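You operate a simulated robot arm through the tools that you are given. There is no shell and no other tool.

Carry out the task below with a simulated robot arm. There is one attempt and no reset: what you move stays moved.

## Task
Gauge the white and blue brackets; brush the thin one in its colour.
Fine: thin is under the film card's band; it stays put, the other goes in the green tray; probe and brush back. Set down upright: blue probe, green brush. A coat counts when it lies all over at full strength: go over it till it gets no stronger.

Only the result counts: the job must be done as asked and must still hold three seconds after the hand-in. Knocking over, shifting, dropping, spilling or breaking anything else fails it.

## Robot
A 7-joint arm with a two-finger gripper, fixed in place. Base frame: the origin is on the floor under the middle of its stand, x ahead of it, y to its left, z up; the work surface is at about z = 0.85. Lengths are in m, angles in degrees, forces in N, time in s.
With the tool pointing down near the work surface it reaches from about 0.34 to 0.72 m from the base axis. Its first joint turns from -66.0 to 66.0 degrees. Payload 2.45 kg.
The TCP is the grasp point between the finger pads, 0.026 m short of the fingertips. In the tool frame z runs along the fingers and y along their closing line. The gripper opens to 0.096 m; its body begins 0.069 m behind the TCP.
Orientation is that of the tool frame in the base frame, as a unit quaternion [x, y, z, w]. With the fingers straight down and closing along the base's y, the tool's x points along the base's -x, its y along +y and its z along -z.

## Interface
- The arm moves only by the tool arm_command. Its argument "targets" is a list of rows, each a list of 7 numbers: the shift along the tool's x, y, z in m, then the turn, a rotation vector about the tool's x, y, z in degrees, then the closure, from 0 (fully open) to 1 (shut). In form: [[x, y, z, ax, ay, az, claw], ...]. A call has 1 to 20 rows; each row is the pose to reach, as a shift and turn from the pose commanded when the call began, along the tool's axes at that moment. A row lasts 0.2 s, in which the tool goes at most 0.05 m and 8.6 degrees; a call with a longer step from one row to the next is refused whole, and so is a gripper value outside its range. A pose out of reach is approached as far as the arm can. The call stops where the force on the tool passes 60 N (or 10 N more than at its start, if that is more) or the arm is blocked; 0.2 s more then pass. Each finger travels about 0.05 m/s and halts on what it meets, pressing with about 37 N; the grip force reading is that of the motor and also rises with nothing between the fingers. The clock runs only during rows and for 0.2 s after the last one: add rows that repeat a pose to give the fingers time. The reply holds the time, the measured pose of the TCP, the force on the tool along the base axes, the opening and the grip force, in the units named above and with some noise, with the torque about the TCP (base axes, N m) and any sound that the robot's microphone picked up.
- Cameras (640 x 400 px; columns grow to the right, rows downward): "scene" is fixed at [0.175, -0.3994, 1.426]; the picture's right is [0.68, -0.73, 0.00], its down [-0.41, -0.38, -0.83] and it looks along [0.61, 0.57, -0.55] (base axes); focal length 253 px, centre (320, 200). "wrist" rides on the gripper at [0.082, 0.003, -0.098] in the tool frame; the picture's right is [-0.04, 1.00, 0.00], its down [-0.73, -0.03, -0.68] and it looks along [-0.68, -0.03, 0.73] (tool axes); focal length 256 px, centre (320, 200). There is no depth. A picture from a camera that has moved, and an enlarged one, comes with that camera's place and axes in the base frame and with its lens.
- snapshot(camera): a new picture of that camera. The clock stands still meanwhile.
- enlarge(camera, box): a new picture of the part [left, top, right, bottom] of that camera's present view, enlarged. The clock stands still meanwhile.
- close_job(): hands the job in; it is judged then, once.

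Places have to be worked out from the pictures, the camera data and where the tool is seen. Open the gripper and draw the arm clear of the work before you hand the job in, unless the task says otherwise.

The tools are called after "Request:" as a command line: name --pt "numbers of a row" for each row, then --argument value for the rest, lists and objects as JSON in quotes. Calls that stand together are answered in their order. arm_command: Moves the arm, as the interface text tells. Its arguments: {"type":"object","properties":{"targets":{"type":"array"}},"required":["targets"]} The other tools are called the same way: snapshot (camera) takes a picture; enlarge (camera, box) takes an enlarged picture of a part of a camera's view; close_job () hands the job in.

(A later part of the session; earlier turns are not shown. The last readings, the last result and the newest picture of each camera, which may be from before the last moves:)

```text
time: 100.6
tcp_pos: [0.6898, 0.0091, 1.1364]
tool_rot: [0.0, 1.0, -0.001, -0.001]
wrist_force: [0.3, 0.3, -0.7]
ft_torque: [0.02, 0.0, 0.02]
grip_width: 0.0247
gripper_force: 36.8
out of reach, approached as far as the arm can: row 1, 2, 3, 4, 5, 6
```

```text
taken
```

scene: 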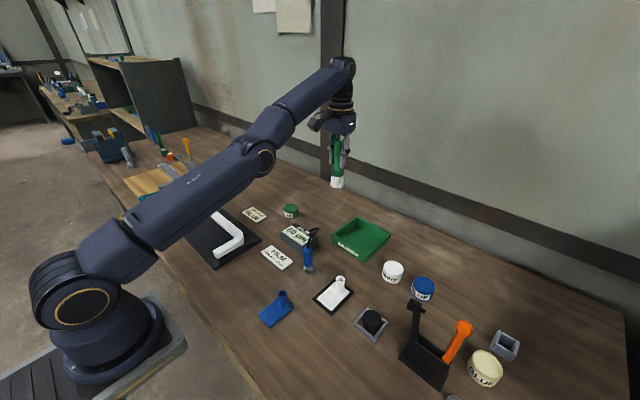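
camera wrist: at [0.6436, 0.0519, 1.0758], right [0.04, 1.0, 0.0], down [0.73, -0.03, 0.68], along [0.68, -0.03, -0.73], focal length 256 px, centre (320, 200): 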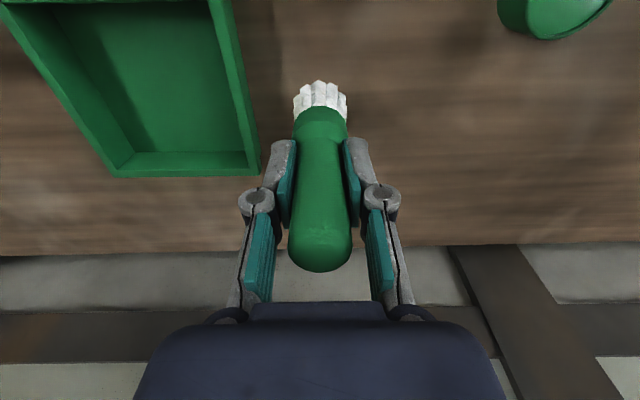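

The y shift followed but x did not retract fully. I keep rising and retracting toward the start pose region to free the joints.

Request:
arm_command --pt "0.01 0 -0.03 0 0 0 1.0" --pt "0.02 0 -0.06 0 0 0 1.0" --pt "0.03 0 -0.09 0 0 0 1.0" --pt "0.04 0 -0.12 0 0 0 1.0" --pt "0.05 0 -0.15 0 0 0 1.0" --pt "0.05 0 -0.15 0 0 0 1.0"

Request:
snapshot --camera "scene"

```text
time: 102.0
tcp_pos: [0.6265, 0.0068, 1.2597]
tool_rot: [0.0, 1.0, -0.001, 0.001]
wrist_force: [0.8, -0.2, -1.0]
ft_torque: [-0.01, 0.02, 0.06]
grip_width: 0.0249
gripper_force: 36.9
out of reach, approached as far as the arm can: row 2, 3, 4, 5, 6
```

```text
taken
```

scene: 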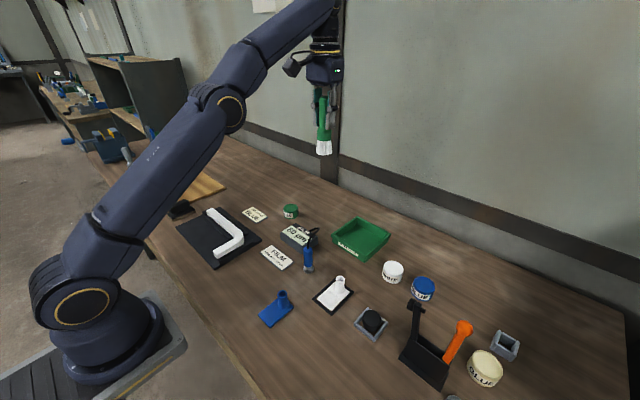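

The points reached all lie on one reach sphere, so the elbow is caught at its straight limit after the over-stretch. High above the bench I push the target outward past the sphere and then bring it back, to let the elbow bend the normal way again.

Request:
arm_command --pt "-0.05 0 0 0 0 0 1.0" --pt "-0.1 0 0 0 0 0 1.0" --pt "-0.15 0 0 0 0 0 1.0" --pt "-0.18 0 0 0 0 0 1.0" --pt "-0.21 0 0 0 0 0 1.0" --pt "-0.18 0 0 0 0 0 1.0" --pt "-0.15 0 0 0 0 0 1.0" --pt "-0.12 0 0 0 0 0 1.0" --pt "-0.09 0 0 0 0 0 1.0" --pt "-0.06 0 0 0 0 0 1.0" --pt "-0.03 0 0 0 0 0 1.0"

Request:
snapshot --camera "scene"

```text
time: 104.4
tcp_pos: [0.6345, 0.0038, 1.2464]
tool_rot: [-0.001, 1.0, -0.001, 0.0]
wrist_force: [0.4, -0.8, -1.7]
ft_torque: [0.0, 0.01, 0.03]
grip_width: 0.0247
gripper_force: 37.0
out of reach, approached as far as the arm can: row 1, 2, 3, 4, 5, 6, 7, 8, 9, 10, 11
```

```text
taken
```

scene: 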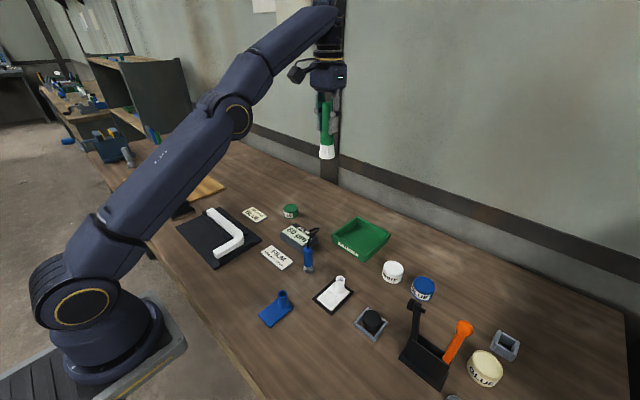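

The reference turns out to be the actual pose, so my last targets stayed outside the sphere throughout. Now, from this straightened state, I command a clear retraction inward.

Request:
arm_command --pt "0.03 0 0 0 0 0 1.0" --pt "0.06 0 0 0 0 0 1.0" --pt "0.09 0 0 0 0 0 1.0" --pt "0.12 0 0 0 0 0 1.0" --pt "0.15 0 0 0 0 0 1.0" --pt "0.15 0 0 0 0 0 1.0"

Request:
snapshot --camera "scene"

```text
time: 105.8
tcp_pos: [0.4904, 0.0044, 1.2487]
tool_rot: [0.0, 1.0, 0.0, 0.0]
wrist_force: [0.7, -0.1, -0.4]
ft_torque: [0.01, 0.03, 0.0]
grip_width: 0.0249
gripper_force: 37.3
```

```text
taken
```

scene: 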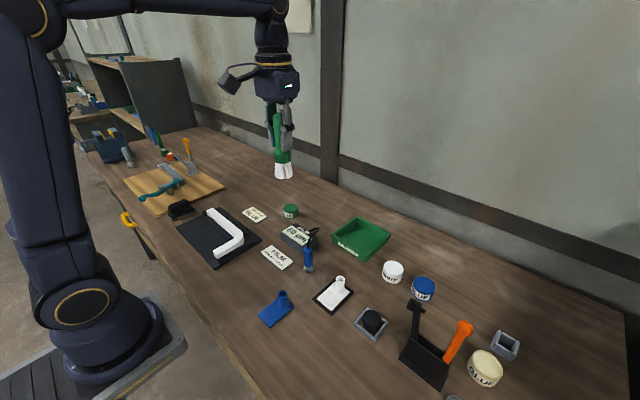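

The elbow bends normally again and the arm is free at (0.49, 0.00, 1.25). I now approach the brush spot low enough to stay inside the reach sphere: first to x 0.62, z 1.06.

Request:
arm_command --pt "-0.02 0.007 0.03 0 0 0 1.0" --pt "-0.043 0.015 0.062 0 0 0 1.0" --pt "-0.065 0.022 0.095 0 0 0 1.0" --pt "-0.087 0.029 0.127 0 0 0 1.0" --pt "-0.108 0.036 0.158 0 0 0 1.0" --pt "-0.13 0.044 0.188 0 0 0 1.0" --pt "-0.13 0.044 0.188 0 0 0 1.0"

Request:
snapshot --camera "wrist"

Request:
snapshot --camera "scene"

```text
time: 107.4
tcp_pos: [0.6201, 0.0474, 1.0601]
tool_rot: [-0.001, 1.0, -0.001, 0.0]
wrist_force: [-0.6, -0.5, -1.5]
ft_torque: [0.0, 0.01, -0.03]
grip_width: 0.0248
gripper_force: 37.5
```

```text
taken
camera wrist: at [0.5386, 0.0503, 1.1587], right [0.04, 1.0, 0.0], down [0.73, -0.03, 0.68], along [0.68, -0.03, -0.73], focal length 256 px, centre (320, 200)
```

wrist: 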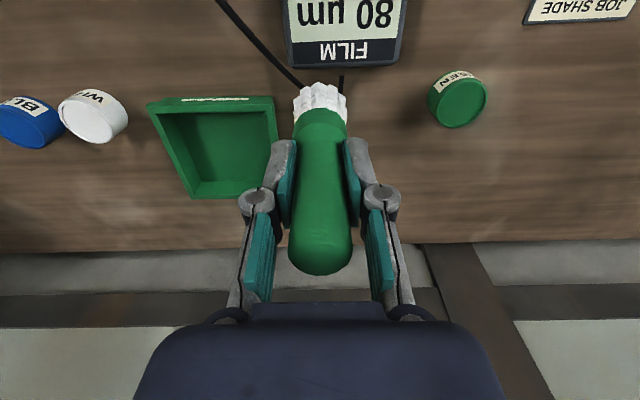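

```text
taken
```

scene: 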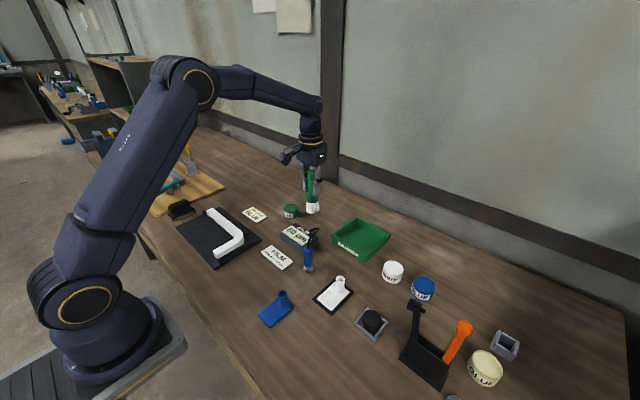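

The arm posture is good and the TCP is at (0.620, 0.047, 1.060). I move out and down to hover the brush over its old spot.

Request:
arm_command --pt "-0.02 0.0003 0.02 0 0 0 1.0" --pt "-0.04 0.0006 0.04 0 0 0 1.0" --pt "-0.06 0.0009 0.06 0 0 0 1.0" --pt "-0.08 0.0012 0.08 0 0 0 1.0" --pt "-0.093 0.0013 0.095 0 0 0 1.0" --pt "-0.093 0.0013 0.105 0 0 0 1.0" --pt "-0.093 0.0013 0.105 0 0 0 1.0"

Request:
enlarge --camera "wrist" --box '[240, 40, 400, 200]'

Request:
enlarge --camera "scene" --box '[270, 150, 390, 240]'

```text
time: 109.0
tcp_pos: [0.712, 0.0496, 0.9543]
tool_rot: [0.001, 1.0, 0.0, 0.0]
wrist_force: [-0.4, 0.3, -1.3]
ft_torque: [0.01, 0.01, 0.01]
grip_width: 0.0251
gripper_force: 37.4
```

```text
2.50 times, centred on (320, 120) of wrist
camera zoom: at [0.6311, 0.0521, 1.0525], right [0.04, 1.0, 0.0], down [0.73, -0.03, 0.68], along [0.68, -0.03, -0.73], focal length 640 px, centre (320, 400)
```

zoom: 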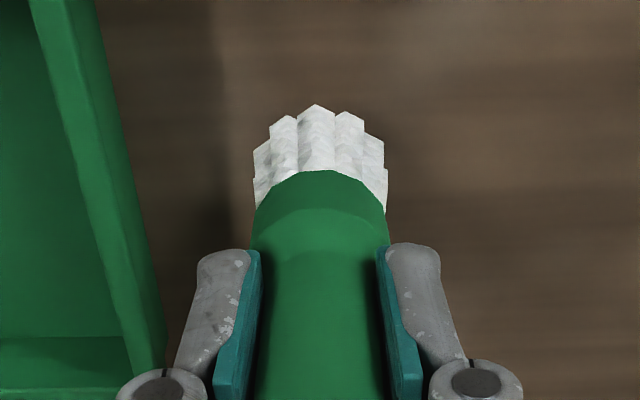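

```text
4.44 times, centred on (330, 195) of scene
camera zoom: at [0.175, -0.3994, 1.426], right [0.68, -0.73, 0.0], down [-0.41, -0.38, -0.83], along [0.61, 0.57, -0.55], focal length 1125 px, centre (276, 222)
```

zoom: 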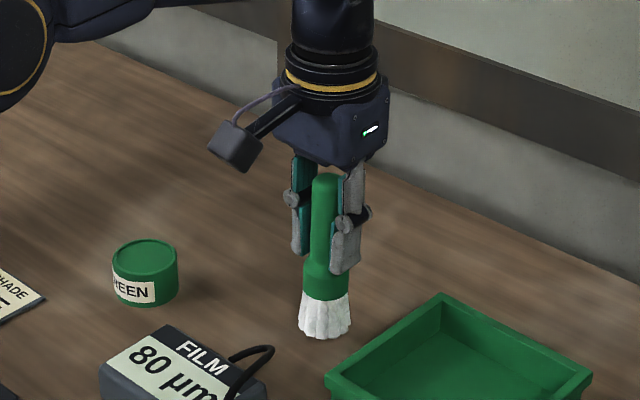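

The brush hovers about 12 mm above its old spot, upright. I lower it gently until it touches.

Request:
arm_command --pt "0 0 0.005 0 0 0 1.0" --pt "0 0 0.008 0 0 0 1.0" --pt "0 0 0.0095 0 0 0 1.0" --pt "0 0 0.0105 0 0 0 1.0"

Request:
arm_command --pt "0 0 0.0006 0 0 0 1.0" --pt "0 0 0.001 0 0 0 1.0"

```text
time: 110.0
tcp_pos: [0.7118, 0.049, 0.9438]
tool_rot: [0.0, 1.0, 0.0, 0.0]
wrist_force: [-0.1, 0.6, -0.4]
ft_torque: [-0.01, 0.0, -0.01]
grip_width: 0.0249
gripper_force: 36.9
```

```text
time: 110.6
tcp_pos: [0.7119, 0.0487, 0.9429]
tool_rot: [0.0, 1.0, 0.001, 0.0]
wrist_force: [0.0, 0.2, -0.3]
ft_torque: [-0.03, 0.0, 0.01]
grip_width: 0.0246
gripper_force: 36.7
```

Request:
arm_command --pt "0 0 0.0006 0 0 0 1.0" --pt "0 0 0.001 0 0 0 1.0"

Request:
enlarge --camera "scene" --box '[300, 180, 360, 240]'

```text
time: 111.2
tcp_pos: [0.713, 0.0486, 0.9427]
tool_rot: [0.0, 1.0, -0.001, 0.0]
wrist_force: [0.3, 0.7, -1.6]
ft_torque: [-0.01, 0.0, 0.01]
grip_width: 0.0248
gripper_force: 37.2
```

```text
6.67 times, centred on (330, 210) of scene
camera zoom: at [0.175, -0.3994, 1.426], right [0.68, -0.73, 0.0], down [-0.41, -0.38, -0.83], along [0.61, 0.57, -0.55], focal length 1687 px, centre (253, 133)
```

zoom: 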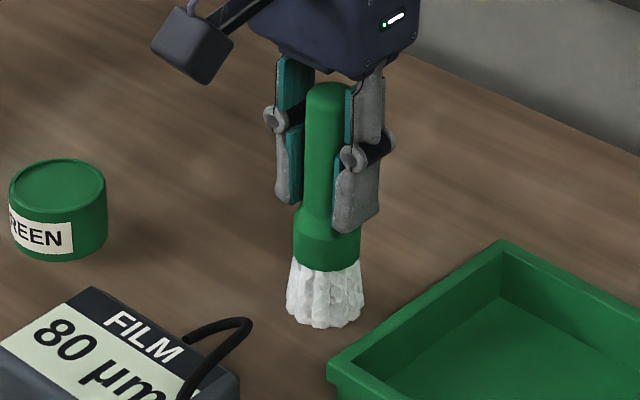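

Not touching yet (force still just the brush's weight). I keep lowering by about 0.6 mm at a time.

Request:
arm_command --pt "0 0 0.0006 0 0 0 1.0" --pt "0 0 0.0006 0 0 0 1.0"

Request:
arm_command --pt "0 0 0.0006 0 0 0 1.0" --pt "0 0 0.0006 0 0 0 1.0"

```text
time: 111.8
tcp_pos: [0.7127, 0.0495, 0.9401]
tool_rot: [0.0, 1.0, 0.0, 0.0]
wrist_force: [-0.9, 0.5, -0.1]
ft_torque: [-0.01, -0.03, 0.0]
grip_width: 0.0247
gripper_force: 36.5
```

```text
time: 112.4
tcp_pos: [0.7123, 0.0491, 0.9413]
tool_rot: [0.0, 1.0, -0.001, 0.0]
wrist_force: [-1.6, 0.7, 5.7]
ft_torque: [-0.01, 0.05, 0.02]
grip_width: 0.0249
gripper_force: 37.1
```

Touchdown (about 6 N). I open the fingers and wait.

Request:
arm_command --pt "0 0 0 0 0 0 0.7" --pt "0 0 0 0 0 0 0.5" --pt "0 0 0 0 0 0 0.35" --pt "0 0 0 0 0 0 0.35" --pt "0 0 0 0 0 0 0.35"

Request:
enlarge --camera "scene" --box '[300, 180, 360, 240]'

Request:
snapshot --camera "wrist"

```text
time: 113.6
tcp_pos: [0.7132, 0.0495, 0.9414]
tool_rot: [0.001, 1.0, 0.0, 0.0]
wrist_force: [0.2, 0.2, -0.4]
ft_torque: [0.04, -0.02, 0.0]
grip_width: 0.0626
gripper_force: 0.1
```

```text
6.67 times, centred on (330, 210) of scene
camera zoom: at [0.175, -0.3994, 1.426], right [0.68, -0.73, 0.0], down [-0.41, -0.38, -0.83], along [0.61, 0.57, -0.55], focal length 1687 px, centre (253, 133)
```

zoom: 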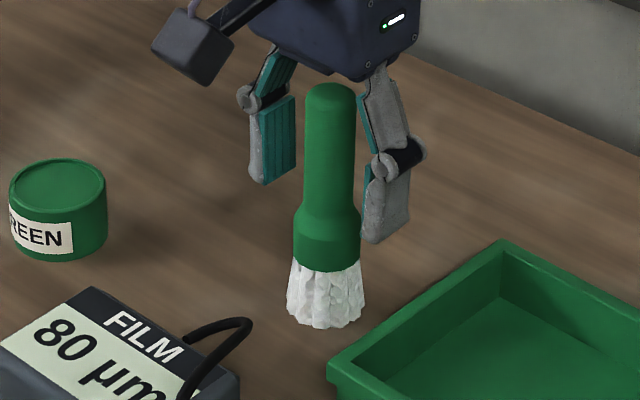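

```text
taken
camera wrist: at [0.6306, 0.0523, 1.0389], right [0.04, 1.0, 0.0], down [0.73, -0.03, 0.68], along [0.68, -0.03, -0.73], focal length 256 px, centre (320, 200)
```

wrist: 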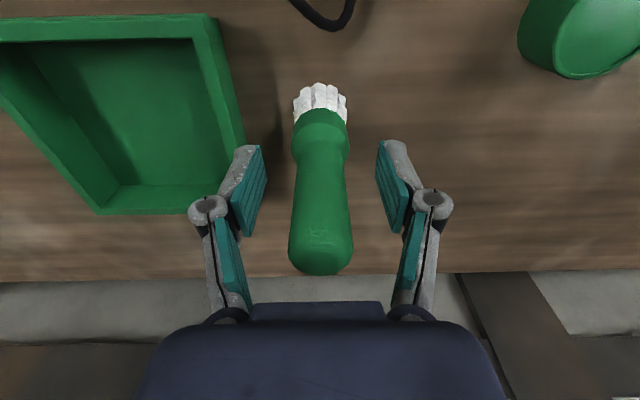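

The brush stands upright on its spot. I rise straight up off it, then move back inside the reach limit and over toward the blue bracket's tube near (0.394, -0.070).

Request:
arm_command --pt "0 0 -0.03 0 0 0 0.35" --pt "0 0 -0.06 0 0 0 0.35" --pt "0 0 -0.08 0 0 0 0.35" --pt "0.03 -0.005 -0.1 0 0 0 0.35" --pt "0.07 -0.02 -0.115 0 0 0 0.35" --pt "0.11 -0.035 -0.125 0 0 0 0.35" --pt "0.15 -0.05 -0.13 0 0 0 0.35" --pt "0.19 -0.065 -0.13 0 0 0 0.35" --pt "0.23 -0.08 -0.13 0 0 0 0.35" --pt "0.27 -0.095 -0.13 0 0 0 0.35" --pt "0.3 -0.11 -0.13 0 0 0 0.35" --pt "0.3192 -0.1195 -0.13 0 0 0 0.35" --pt "0.3192 -0.1195 -0.13 0 0 0 0.35"

Request:
snapshot --camera "wrist"

Request:
snapshot --camera "scene"

```text
time: 116.4
tcp_pos: [0.3937, -0.0693, 1.0705]
tool_rot: [-0.001, 1.0, -0.001, 0.001]
wrist_force: [-0.2, -0.5, 0.0]
ft_torque: [0.0, -0.03, 0.02]
grip_width: 0.0624
gripper_force: 0.1
```

```text
taken
camera wrist: at [0.311, -0.0662, 1.1689], right [0.04, 1.0, 0.0], down [0.73, -0.03, 0.68], along [0.68, -0.03, -0.73], focal length 256 px, centre (320, 200)
```

wrist: 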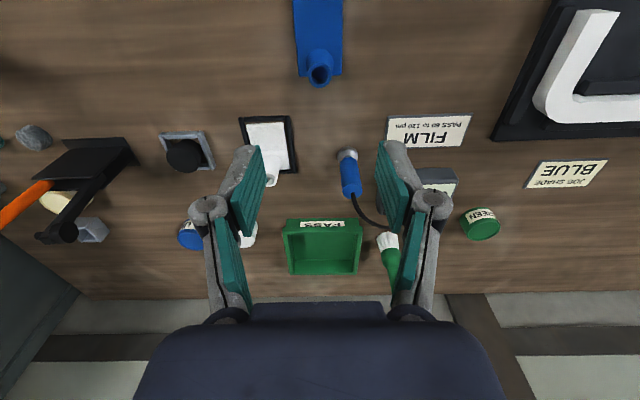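

```text
taken
```

scene: 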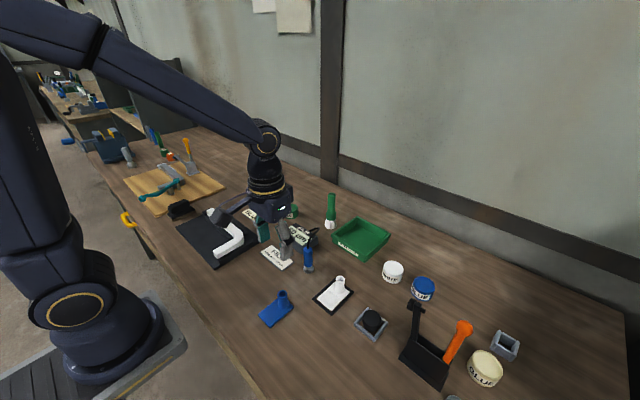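

The brush and probe both stand. I zoom on the blue bracket's tube to fix its axis from here.

Request:
enlarge --camera "wrist" --box '[270, 0, 370, 100]'

Request:
enlarge --camera "scene" --box '[250, 280, 310, 340]'

```text
4.00 times, centred on (320, 50) of wrist
camera zoom: at [0.311, -0.0662, 1.1689], right [0.04, 1.0, 0.0], down [0.73, -0.03, 0.68], along [0.68, -0.03, -0.73], focal length 1024 px, centre (320, 800)
```

zoom: 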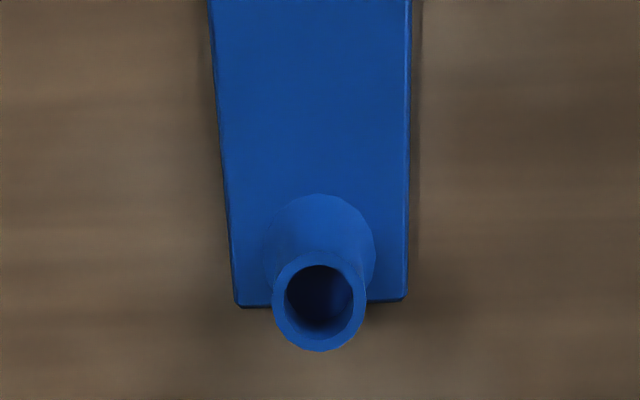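

```text
6.67 times, centred on (280, 310) of scene
camera zoom: at [0.175, -0.3994, 1.426], right [0.68, -0.73, 0.0], down [-0.41, -0.38, -0.83], along [0.61, 0.57, -0.55], focal length 1687 px, centre (587, -533)
```

zoom: 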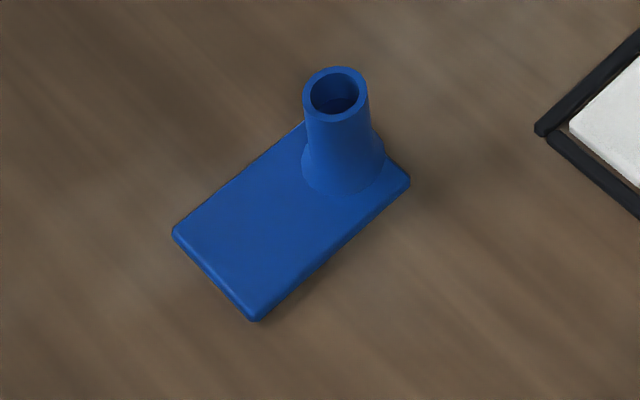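

The tube axis is at about (0.394, -0.070), top near z 0.8955. I descend around it with the fingers open, to z 0.893 so the tips stay above the plate.

Request:
arm_command --pt "-0.001 -0.001 0.04 0 0 0 0.35" --pt "-0.001 -0.001 0.08 0 0 0 0.35" --pt "-0.001 -0.001 0.12 0 0 0 0.35" --pt "-0.001 -0.001 0.155 0 0 0 0.35" --pt "-0.001 -0.001 0.172 0 0 0 0.35" --pt "-0.001 -0.001 0.1775 0 0 0 0.35" --pt "-0.001 -0.001 0.1775 0 0 0 0.35"

Request:
snapshot --camera "wrist"

Request:
enlarge --camera "scene" --box '[240, 260, 320, 340]'

```text
time: 118.0
tcp_pos: [0.394, -0.0723, 0.8925]
tool_rot: [0.0, 1.0, 0.001, 0.0]
wrist_force: [0.3, -1.1, -0.7]
ft_torque: [-0.02, 0.0, -0.02]
grip_width: 0.0626
gripper_force: 0.1
```

```text
taken
camera wrist: at [0.3126, -0.0689, 0.9911], right [0.04, 1.0, 0.0], down [0.73, -0.03, 0.68], along [0.68, -0.03, -0.73], focal length 256 px, centre (320, 200)
```

wrist: 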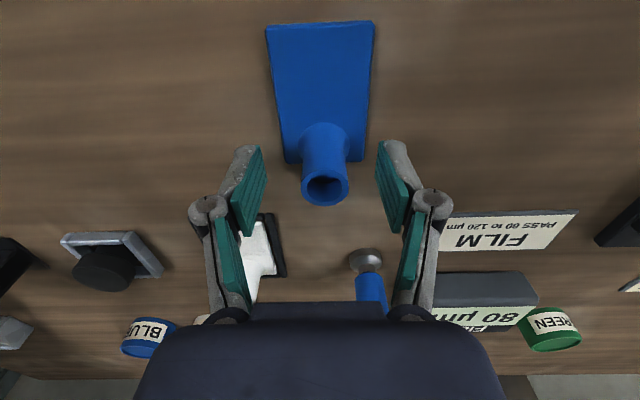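

```text
5.00 times, centred on (280, 300) of scene
camera zoom: at [0.175, -0.3994, 1.426], right [0.68, -0.73, 0.0], down [-0.41, -0.38, -0.83], along [0.61, 0.57, -0.55], focal length 1265 px, centre (520, -300)
```

zoom: 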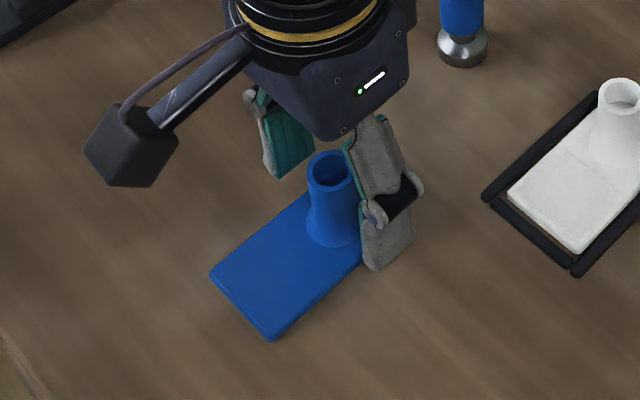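

The tube is about 2 mm to +y of the finger centre; I correct and close on it.

Request:
arm_command --pt "0 0.0018 0 0 0 0 0.5" --pt "0 0.0018 0 0 0 0 0.65" --pt "0 0.0018 0 0 0 0 0.8" --pt "0 0.0018 0 0 0 0 1.0" --pt "0 0.0018 0 0 0 0 1.0" --pt "0 0.0018 0 0 0 0 1.0"

Request:
snapshot --camera "wrist"

Request:
enlarge --camera "scene" --box '[310, 265, 360, 315]'

```text
time: 119.4
tcp_pos: [0.3946, -0.07, 0.8934]
tool_rot: [0.0, 1.0, 0.0, 0.0]
wrist_force: [0.3, -0.2, 0.9]
ft_torque: [0.01, 0.05, 0.03]
grip_width: 0.0219
gripper_force: 36.8
```

```text
taken
camera wrist: at [0.3128, -0.0669, 0.9913], right [0.04, 1.0, 0.0], down [0.73, -0.03, 0.68], along [0.68, -0.03, -0.73], focal length 256 px, centre (320, 200)
```

wrist: 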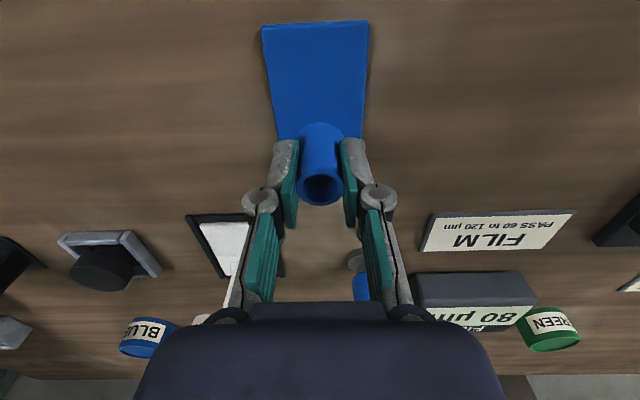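

```text
8.00 times, centred on (335, 290) of scene
camera zoom: at [0.175, -0.3993, 1.426], right [0.68, -0.73, 0.0], down [-0.41, -0.38, -0.83], along [0.61, 0.57, -0.55], focal length 2024 px, centre (200, -520)
```

zoom: 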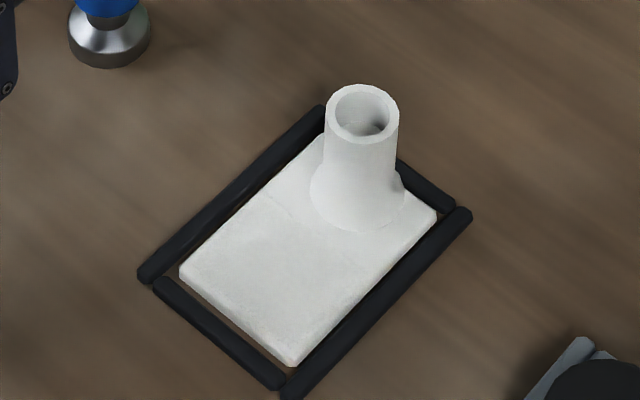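

The tube is gripped (22 mm, 37 N). I lift straight up and check that the bracket hangs level.

Request:
arm_command --pt "0 0 -0.015 0 0 0 1.0" --pt "0 0 -0.04 0 0 0 1.0" --pt "0 0 -0.07 0 0 0 1.0" --pt "0 0 -0.1 0 0 0 1.0" --pt "0 0 -0.13 0 0 0 1.0" --pt "0 0 -0.13 0 0 0 1.0"

Request:
snapshot --camera "wrist"

Request:
enlarge --camera "scene" --box '[220, 200, 360, 340]'

```text
time: 120.8
tcp_pos: [0.3955, -0.0692, 1.0216]
tool_rot: [-0.001, 1.0, 0.0, 0.0]
wrist_force: [0.3, 0.6, -1.3]
ft_torque: [0.0, 0.01, -0.03]
grip_width: 0.0002
gripper_force: 28.6
```

```text
taken
camera wrist: at [0.3129, -0.0662, 1.1203], right [0.04, 1.0, 0.0], down [0.73, -0.03, 0.68], along [0.68, -0.03, -0.73], focal length 256 px, centre (320, 200)
```

wrist: 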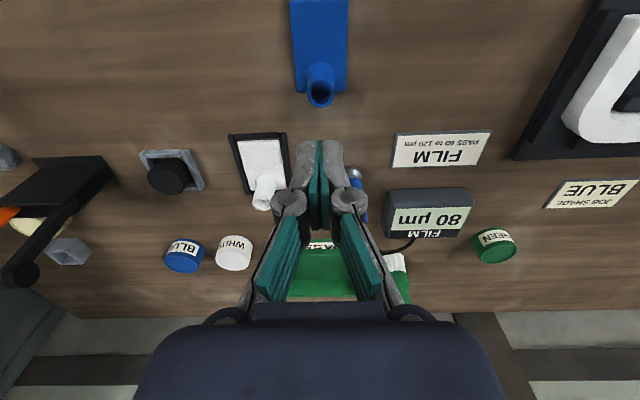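

```text
2.86 times, centred on (290, 270) of scene
camera zoom: at [0.175, -0.3994, 1.426], right [0.68, -0.73, 0.0], down [-0.41, -0.38, -0.83], along [0.61, 0.57, -0.55], focal length 723 px, centre (406, 0)
```

zoom: 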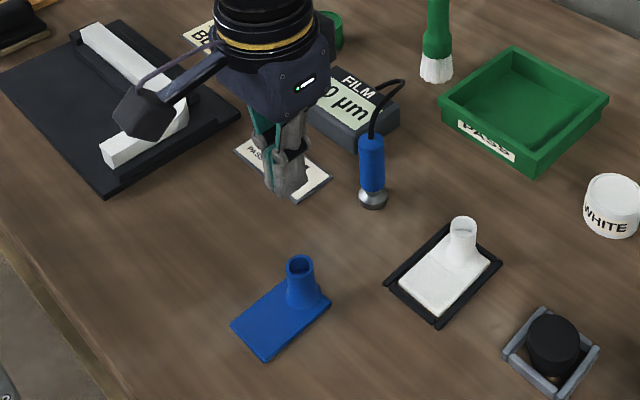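

The gripper closed empty: it slipped off the tube, whose sides taper. I check whether the bracket shifted and look at the tube's profile.

Request:
enlarge --camera "scene" --box '[250, 280, 310, 340]'

Request:
enlarge --camera "wrist" --box '[270, 10, 370, 110]'

Request:
enlarge --camera "scene" --box '[264, 284, 300, 314]'

```text
6.67 times, centred on (280, 310) of scene
camera zoom: at [0.175, -0.3994, 1.426], right [0.68, -0.73, 0.0], down [-0.41, -0.38, -0.83], along [0.61, 0.57, -0.55], focal length 1687 px, centre (587, -533)
```

zoom: 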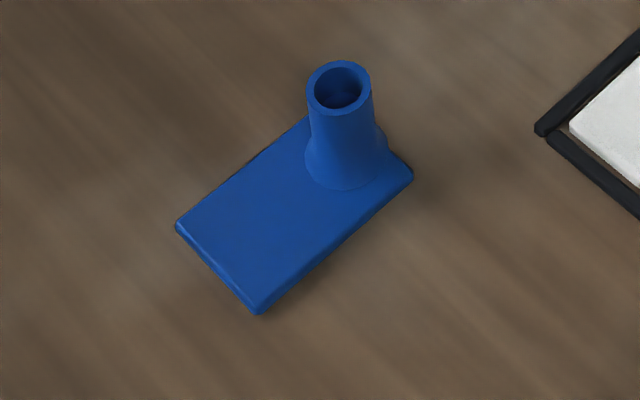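

```text
4.00 times, centred on (320, 60) of wrist
camera zoom: at [0.3129, -0.0662, 1.1203], right [0.04, 1.0, 0.0], down [0.73, -0.03, 0.68], along [0.68, -0.03, -0.73], focal length 1024 px, centre (320, 760)
```

zoom: 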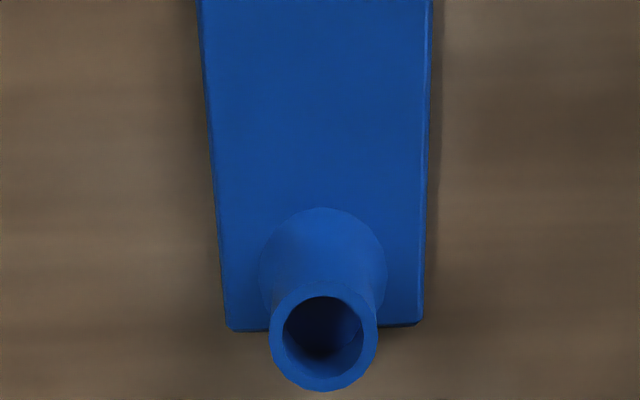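

```text
13.33 times, centred on (282, 299) of scene
camera zoom: at [0.175, -0.3994, 1.426], right [0.68, -0.73, 0.0], down [-0.41, -0.38, -0.83], along [0.61, 0.57, -0.55], focal length 3374 px, centre (827, -1120)
```

zoom: 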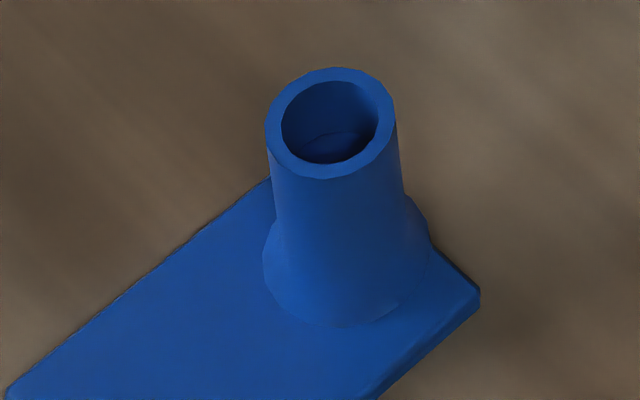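

The bracket moved only about 3 mm and still lies flat; the tube is now near (0.3966, -0.0694). It tilted out of a side grip, so I will grip the tube along the plate's length instead: open and turn the hand 90° up here first.

Request:
arm_command --pt "0 0 0 0 0 8.2 0.8" --pt "0 0 0 0 0 16.4 0.6" --pt "0 0 0 0 0 24.6 0.4" --pt "0 0 0 0 0 32.8 0.35" --pt "0 0 0 0 0 41.0 0.35" --pt "0 0 0 0 0 49.2 0.35" --pt "0 0 0 0 0 57.4 0.35" --pt "0 0 0 0 0 65.6 0.35" --pt "0 0 0 0 0 73.8 0.35" --pt "0 0 0 0 0 82.0 0.35" --pt "0 0 0 0 0 90.0 0.35" --pt "0 0 0 0 0 90.0 0.35"

Request:
snapshot --camera "wrist"

Request:
snapshot --camera "scene"

```text
time: 123.4
tcp_pos: [0.3945, -0.0702, 1.0231]
tool_rot: [0.708, 0.707, 0.001, 0.0]
wrist_force: [-1.0, 0.6, -0.4]
ft_torque: [0.04, 0.03, -0.03]
grip_width: 0.0625
gripper_force: 0.0
```

```text
taken
camera wrist: at [0.3971, 0.0123, 1.1219], right [1.0, -0.04, 0.0], down [-0.03, -0.73, 0.68], along [-0.03, -0.68, -0.73], focal length 256 px, centre (320, 200)
```

wrist: 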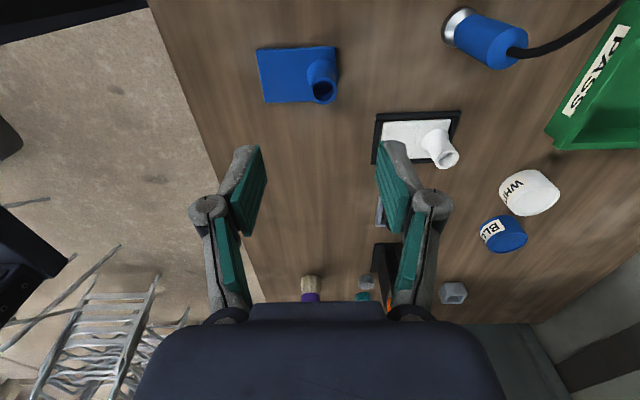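

```text
taken
```

scene: 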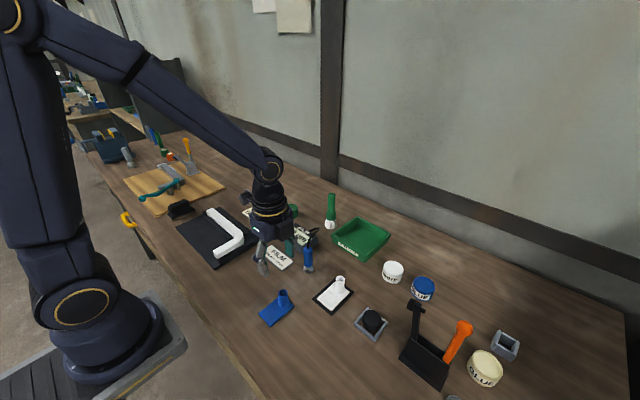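

The hand is turned 90° (fingers now close along base x). I zoom to verify the tube's position from this side.

Request:
enlarge --camera "wrist" --box '[240, 30, 360, 120]'

```text
4.44 times, centred on (300, 75) of wrist
camera zoom: at [0.3971, 0.0123, 1.1219], right [1.0, -0.04, 0.0], down [-0.03, -0.73, 0.68], along [-0.03, -0.68, -0.73], focal length 1138 px, centre (409, 756)
```

zoom: 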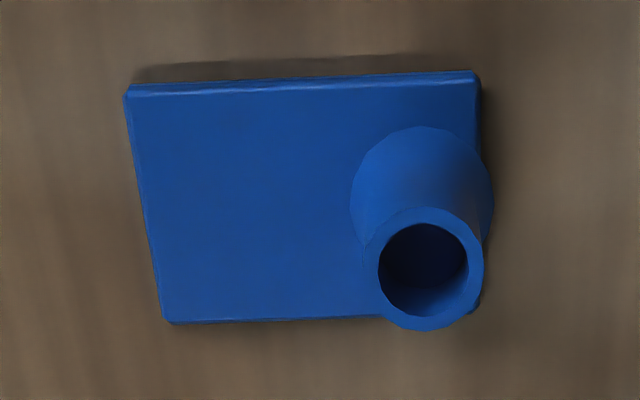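

Tube confirmed at (0.3968, -0.0695). I centre the hand on it and descend to z 0.892.

Request:
arm_command --pt "0.0003 0.0026 0.04 0 0 0 0.35" --pt "0.0003 0.0026 0.08 0 0 0 0.35" --pt "0.0003 0.0026 0.11 0 0 0 0.35" --pt "0.0003 0.0026 0.125 0 0 0 0.35" --pt "0.0003 0.0026 0.131 0 0 0 0.35" --pt "0.0003 0.0026 0.131 0 0 0 0.35"

Request:
snapshot --camera "wrist"

Request:
enlarge --camera "scene" --box '[240, 260, 320, 340]'

```text
time: 124.8
tcp_pos: [0.3972, -0.0687, 0.891]
tool_rot: [0.707, 0.707, 0.0, 0.0]
wrist_force: [0.5, -0.2, 0.4]
ft_torque: [0.02, 0.01, -0.03]
grip_width: 0.0626
gripper_force: 0.1
```

```text
taken
camera wrist: at [0.3995, 0.0123, 0.9903], right [1.0, -0.04, 0.0], down [-0.03, -0.73, 0.68], along [-0.03, -0.68, -0.73], focal length 256 px, centre (320, 200)
```

wrist: 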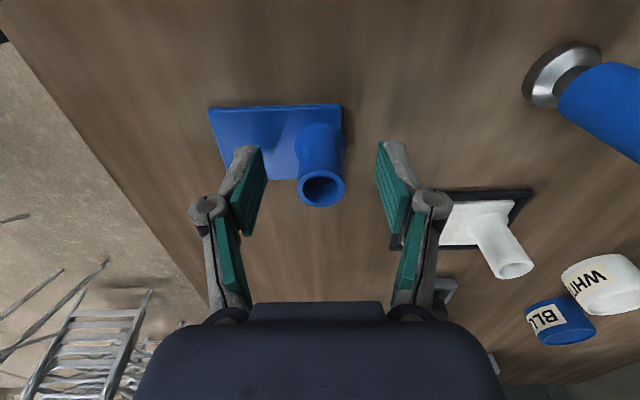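

```text
5.00 times, centred on (280, 300) of scene
camera zoom: at [0.175, -0.3994, 1.426], right [0.68, -0.73, 0.0], down [-0.41, -0.38, -0.83], along [0.61, 0.57, -0.55], focal length 1265 px, centre (520, -300)
```

zoom: 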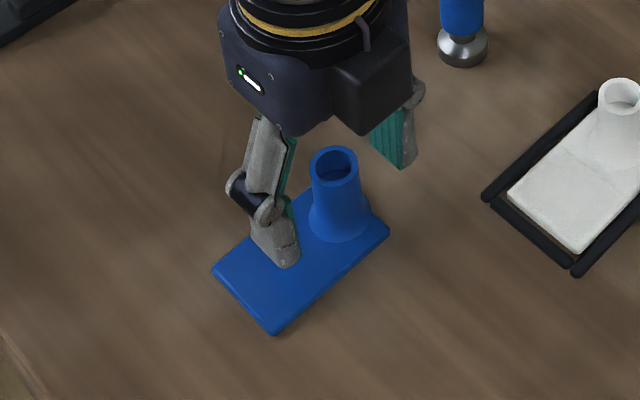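

The tube is centred between the pads. I close firmly on it.

Request:
arm_command --pt "0 0 0 0 0 0 0.5" --pt "0 0 0 0 0 0 0.65" --pt "0 0 0 0 0 0 0.8" --pt "0 0 0 0 0 0 1.0" --pt "0 0 0 0 0 0 1.0" --pt "0 0 0 0 0 0 1.0" --pt "0 0 0 0 0 0 1.0"

Request:
arm_command --pt "0 0 -0.001 0 0 0 1.0" --pt "0 0 -0.002 0 0 0 1.0" --pt "0 0 -0.003 0 0 0 1.0" --pt "0 0 -0.003 0 0 0 1.0"

Request:
enlarge --camera "scene" --box '[240, 260, 320, 340]'

```text
time: 126.4
tcp_pos: [0.3965, -0.0701, 0.8924]
tool_rot: [0.707, 0.708, 0.001, 0.0]
wrist_force: [-0.4, 0.2, 2.5]
ft_torque: [-0.02, 0.01, -0.01]
grip_width: 0.0229
gripper_force: 36.8
```

```text
time: 127.4
tcp_pos: [0.3962, -0.0691, 0.8951]
tool_rot: [0.707, 0.707, 0.0, 0.0]
wrist_force: [-0.8, -0.7, -0.5]
ft_torque: [0.01, 0.0, -0.04]
grip_width: 0.0229
gripper_force: 37.4
```

```text
5.00 times, centred on (280, 300) of scene
camera zoom: at [0.175, -0.3994, 1.426], right [0.68, -0.73, 0.0], down [-0.41, -0.38, -0.83], along [0.61, 0.57, -0.55], focal length 1265 px, centre (520, -300)
```

zoom: 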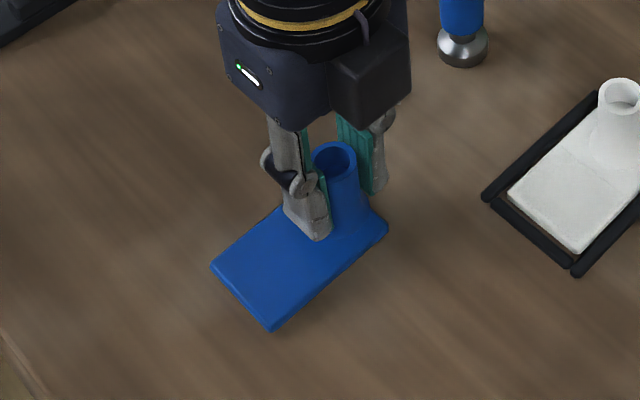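

Grip width stays at 22.9 mm. I lift slowly another 10 mm and check again.

Request:
arm_command --pt "0 0 -0.002 0 0 0 1.0" --pt "0 0 -0.004 0 0 0 1.0" --pt "0 0 -0.006 0 0 0 1.0" --pt "0 0 -0.008 0 0 0 1.0" --pt "0 0 -0.01 0 0 0 1.0" --pt "0 0 -0.01 0 0 0 1.0"

Request:
enlarge --camera "scene" --box '[240, 260, 320, 340]'

Request:
snapshot --camera "wrist"

```text
time: 128.8
tcp_pos: [0.3967, -0.0692, 0.9065]
tool_rot: [0.707, 0.707, 0.0, -0.001]
wrist_force: [0.0, -0.3, -1.0]
ft_torque: [0.0, -0.06, -0.01]
grip_width: 0.0229
gripper_force: 36.7
```

```text
5.00 times, centred on (280, 300) of scene
camera zoom: at [0.175, -0.3994, 1.426], right [0.68, -0.73, 0.0], down [-0.41, -0.38, -0.83], along [0.61, 0.57, -0.55], focal length 1265 px, centre (520, -300)
```

zoom: 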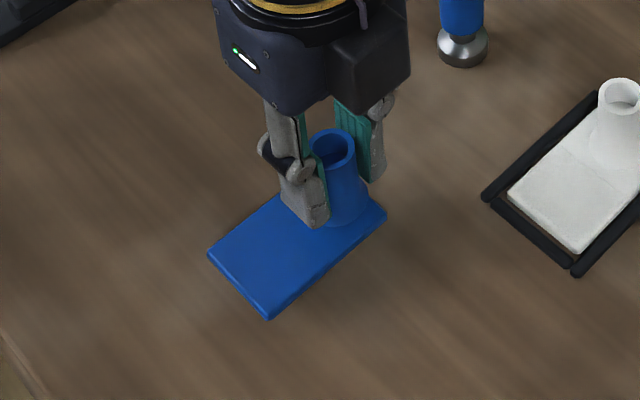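

```text
taken
camera wrist: at [0.3993, 0.0126, 1.0038], right [1.0, -0.04, 0.0], down [-0.03, -0.73, 0.68], along [-0.03, -0.68, -0.73], focal length 256 px, centre (320, 200)
```

wrist: 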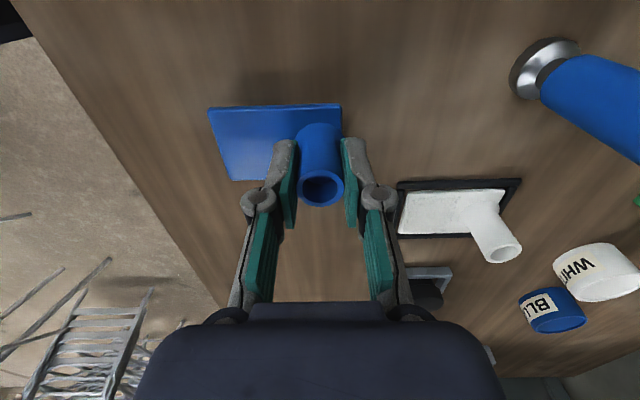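

The bracket is held level this time. I lift it to z 1.045 and then turn the hand back 90°, which turns the plate along base y for the tray.

Request:
arm_command --pt "0 0 -0.01 0 0 0 1.0" --pt "0 0 -0.025 0 0 0 1.0" --pt "0 0 -0.045 0 0 0 1.0" --pt "0 0 -0.065 0 0 0 1.0" --pt "0 0 -0.085 0 0 0 1.0" --pt "0 0 -0.105 0 0 0 1.0" --pt "0 0 -0.125 0 0 0 1.0" --pt "0 0 -0.14 0 0 0 1.0" --pt "0 0 -0.14 0 0 0 1.0"

Request:
snapshot --camera "scene"

```text
time: 130.8
tcp_pos: [0.3966, -0.0692, 1.0442]
tool_rot: [0.707, 0.707, 0.001, 0.0]
wrist_force: [0.7, 0.4, -0.6]
ft_torque: [0.02, -0.01, -0.02]
grip_width: 0.0225
gripper_force: 37.1
```

```text
taken
```

scene: 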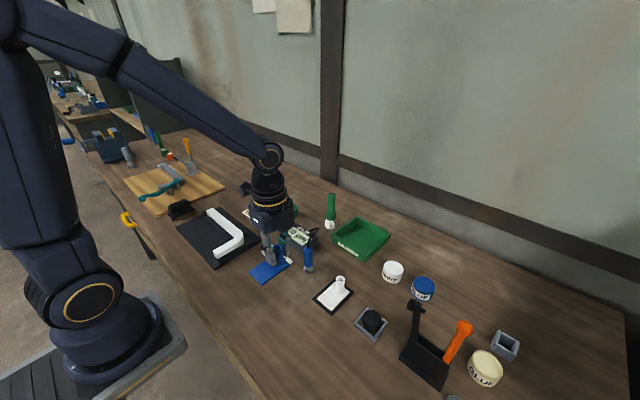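

The bracket is still held. I turn the hand back by 90° here.

Request:
arm_command --pt "0 0 0 0 0 -6 1.0" --pt "0 0 0 0 0 -13 1.0" --pt "0 0 0 0 0 -20 1.0" --pt "0 0 0 0 0 -27 1.0" --pt "0 0 0 0 0 -34 1.0" --pt "0 0 0 0 0 -41 1.0" --pt "0 0 0 0 0 -48 1.0" --pt "0 0 0 0 0 -55 1.0" --pt "0 0 0 0 0 -62 1.0" --pt "0 0 0 0 0 -69 1.0" --pt "0 0 0 0 0 -76 1.0" --pt "0 0 0 0 0 -83 1.0" --pt "0 0 0 0 0 -90 1.0" --pt "0 0 0 0 0 -90 1.0"

Request:
snapshot --camera "wrist"

Request:
enlarge --camera "scene" --box '[220, 200, 360, 320]'

```text
time: 133.8
tcp_pos: [0.3977, -0.0701, 1.0447]
tool_rot: [-0.001, 1.0, 0.0, 0.0]
wrist_force: [-0.7, 0.6, -0.7]
ft_torque: [-0.01, 0.0, -0.01]
grip_width: 0.0228
gripper_force: 36.9
```

```text
taken
camera wrist: at [0.3146, -0.0668, 1.1432], right [0.04, 1.0, 0.0], down [0.73, -0.03, 0.68], along [0.68, -0.03, -0.73], focal length 256 px, centre (320, 200)
```

wrist: 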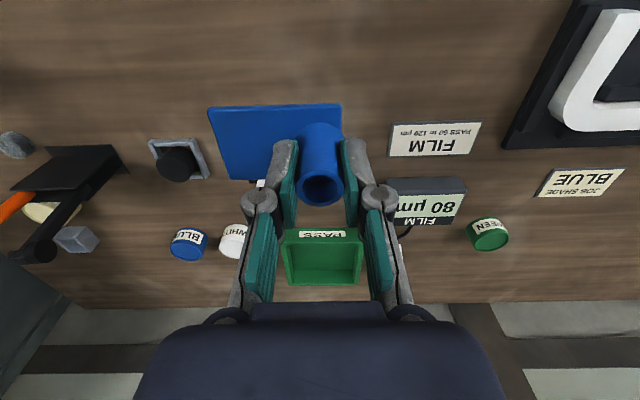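

```text
3.33 times, centred on (290, 260) of scene
camera zoom: at [0.175, -0.3994, 1.426], right [0.68, -0.73, 0.0], down [-0.41, -0.38, -0.83], along [0.61, 0.57, -0.55], focal length 844 px, centre (420, 0)
```

zoom: 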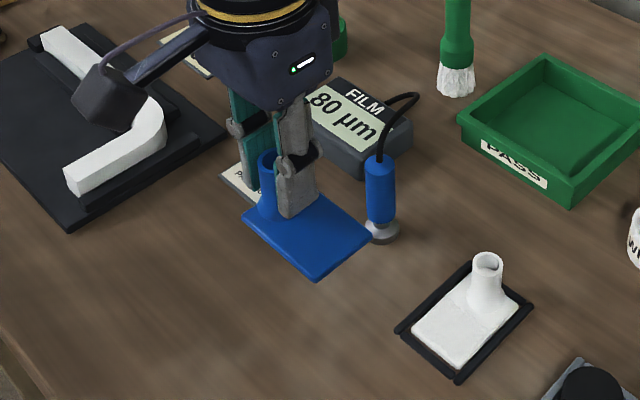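

The bracket hangs level with its plate along -y. I carry it over to the tray at this height, clear of the probe and cable.

Request:
arm_command --pt "-0.02 0.0005 0 0 0 0 1.0" --pt "-0.05 0.001 0 0 0 0 1.0" --pt "-0.085 0.0015 0 0 0 0 1.0" --pt "-0.12 0.002 0 0 0 0 1.0" --pt "-0.155 0.0025 0 0 0 0 1.0" --pt "-0.19 0.003 0 0 0 0 1.0" --pt "-0.22 0.0035 0.005 0 0 0 1.0" --pt "-0.25 0.004 0.015 0 0 0 1.0" --pt "-0.28 0.0045 0.025 0 0 0 1.0" --pt "-0.3025 0.005 0.035 0 0 0 1.0" --pt "-0.3025 0.005 0.035 0 0 0 1.0"

Request:
snapshot --camera "wrist"

Request:
enlarge --camera "scene" --box '[310, 160, 430, 270]'

```text
time: 136.2
tcp_pos: [0.6998, -0.0643, 1.0108]
tool_rot: [0.0, 1.0, 0.0, -0.001]
wrist_force: [0.2, -0.3, 0.2]
ft_torque: [-0.03, -0.02, 0.03]
grip_width: 0.0228
gripper_force: 36.9
```

```text
taken
camera wrist: at [0.6171, -0.0609, 1.1082], right [0.04, 1.0, 0.0], down [0.73, -0.03, 0.68], along [0.68, -0.03, -0.73], focal length 256 px, centre (320, 200)
```

wrist: 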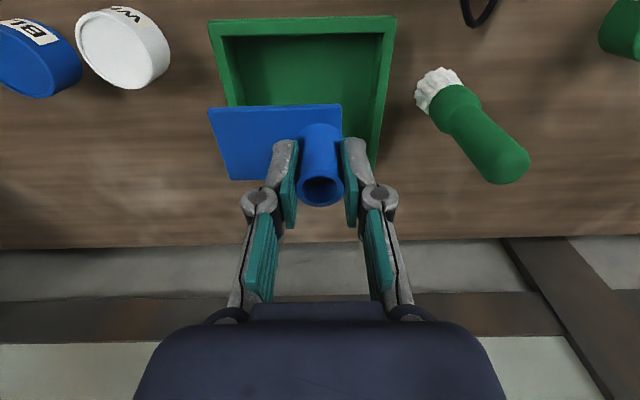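

```text
3.64 times, centred on (370, 215) of scene
camera zoom: at [0.175, -0.3994, 1.426], right [0.68, -0.73, 0.0], down [-0.41, -0.38, -0.83], along [0.61, 0.57, -0.55], focal length 920 px, centre (138, 146)
```

zoom: 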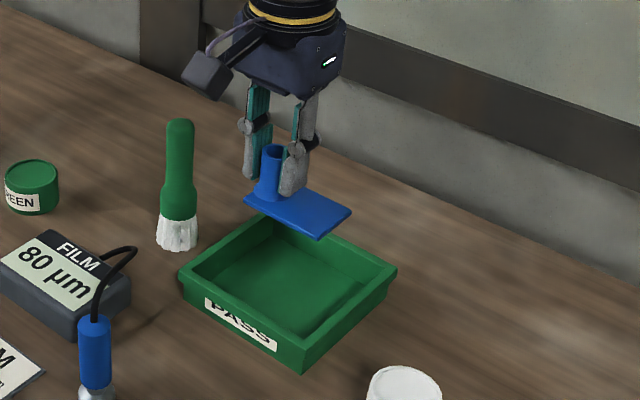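

The tray's inside spans about x 0.656–0.774, y -0.136 to -0.015, and the plate is inside that footprint. I shift it slightly toward the middle and lower it until the plate is just above the tray floor.

Request:
arm_command --pt "-0.006 0.002 0.005 0 0 0 1.0" --pt "-0.006 0.002 0.03 0 0 0 1.0" --pt "-0.006 0.002 0.055 0 0 0 1.0" --pt "-0.006 0.002 0.08 0 0 0 1.0" --pt "-0.006 0.002 0.095 0 0 0 1.0" --pt "-0.006 0.002 0.1 0 0 0 1.0"

Request:
snapshot --camera "wrist"

Request:
enlarge --camera "scene" --box '[310, 180, 410, 270]'

```text
time: 137.6
tcp_pos: [0.7049, -0.0638, 0.9102]
tool_rot: [0.0, 1.0, 0.0, -0.001]
wrist_force: [0.3, -0.7, 0.2]
ft_torque: [-0.01, -0.02, 0.02]
grip_width: 0.0229
gripper_force: 37.0
```

```text
taken
camera wrist: at [0.6225, -0.0605, 1.0083], right [0.04, 1.0, 0.0], down [0.73, -0.03, 0.68], along [0.68, -0.03, -0.73], focal length 256 px, centre (320, 200)
```

wrist: 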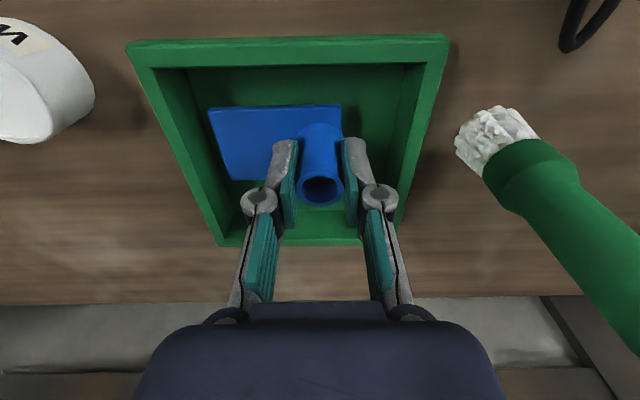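

```text
4.44 times, centred on (360, 225) of scene
camera zoom: at [0.175, -0.3994, 1.426], right [0.68, -0.73, 0.0], down [-0.41, -0.38, -0.83], along [0.61, 0.57, -0.55], focal length 1125 px, centre (142, 89)
```

zoom: 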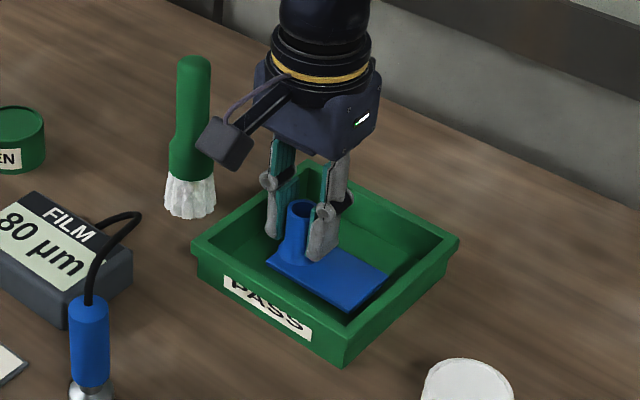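

The bracket is inside the tray, about 14 mm above its floor. I lower it gently until it touches.

Request:
arm_command --pt "0 0 0.004 0 0 0 1.0" --pt "0 0 0.008 0 0 0 1.0" --pt "0 0 0.01 0 0 0 1.0" --pt "0 0 0.011 0 0 0 1.0"

Request:
arm_command --pt "0 0 0.001 0 0 0 1.0" --pt "0 0 0.0015 0 0 0 1.0"

```text
time: 138.6
tcp_pos: [0.7047, -0.0622, 0.8989]
tool_rot: [0.001, 1.0, -0.001, 0.001]
wrist_force: [-0.2, -0.3, -0.9]
ft_torque: [0.02, -0.02, 0.02]
grip_width: 0.0228
gripper_force: 37.0
```

```text
time: 139.2
tcp_pos: [0.7053, -0.063, 0.8978]
tool_rot: [0.0, 1.0, 0.001, -0.001]
wrist_force: [0.6, 0.9, -0.5]
ft_torque: [0.03, 0.06, 0.0]
grip_width: 0.0228
gripper_force: 37.4
```

Request:
arm_command --pt "0 0 0.0007 0 0 0 1.0" --pt "0 0 0.0014 0 0 0 1.0"

Request:
arm_command --pt "0 0 0.0007 0 0 0 1.0" --pt "0 0 0.0012 0 0 0 1.0"

```text
time: 139.8
tcp_pos: [0.7056, -0.063, 0.8954]
tool_rot: [0.0, 1.0, -0.001, 0.0]
wrist_force: [-0.5, 0.2, 1.3]
ft_torque: [-0.11, 0.05, -0.03]
grip_width: 0.0227
gripper_force: 37.0
```

```text
time: 140.4
tcp_pos: [0.7054, -0.0632, 0.8954]
tool_rot: [0.0, 1.0, 0.0, 0.0]
wrist_force: [-2.5, 0.9, 11.9]
ft_torque: [-0.01, 0.25, -0.01]
grip_width: 0.0229
gripper_force: 37.2
```

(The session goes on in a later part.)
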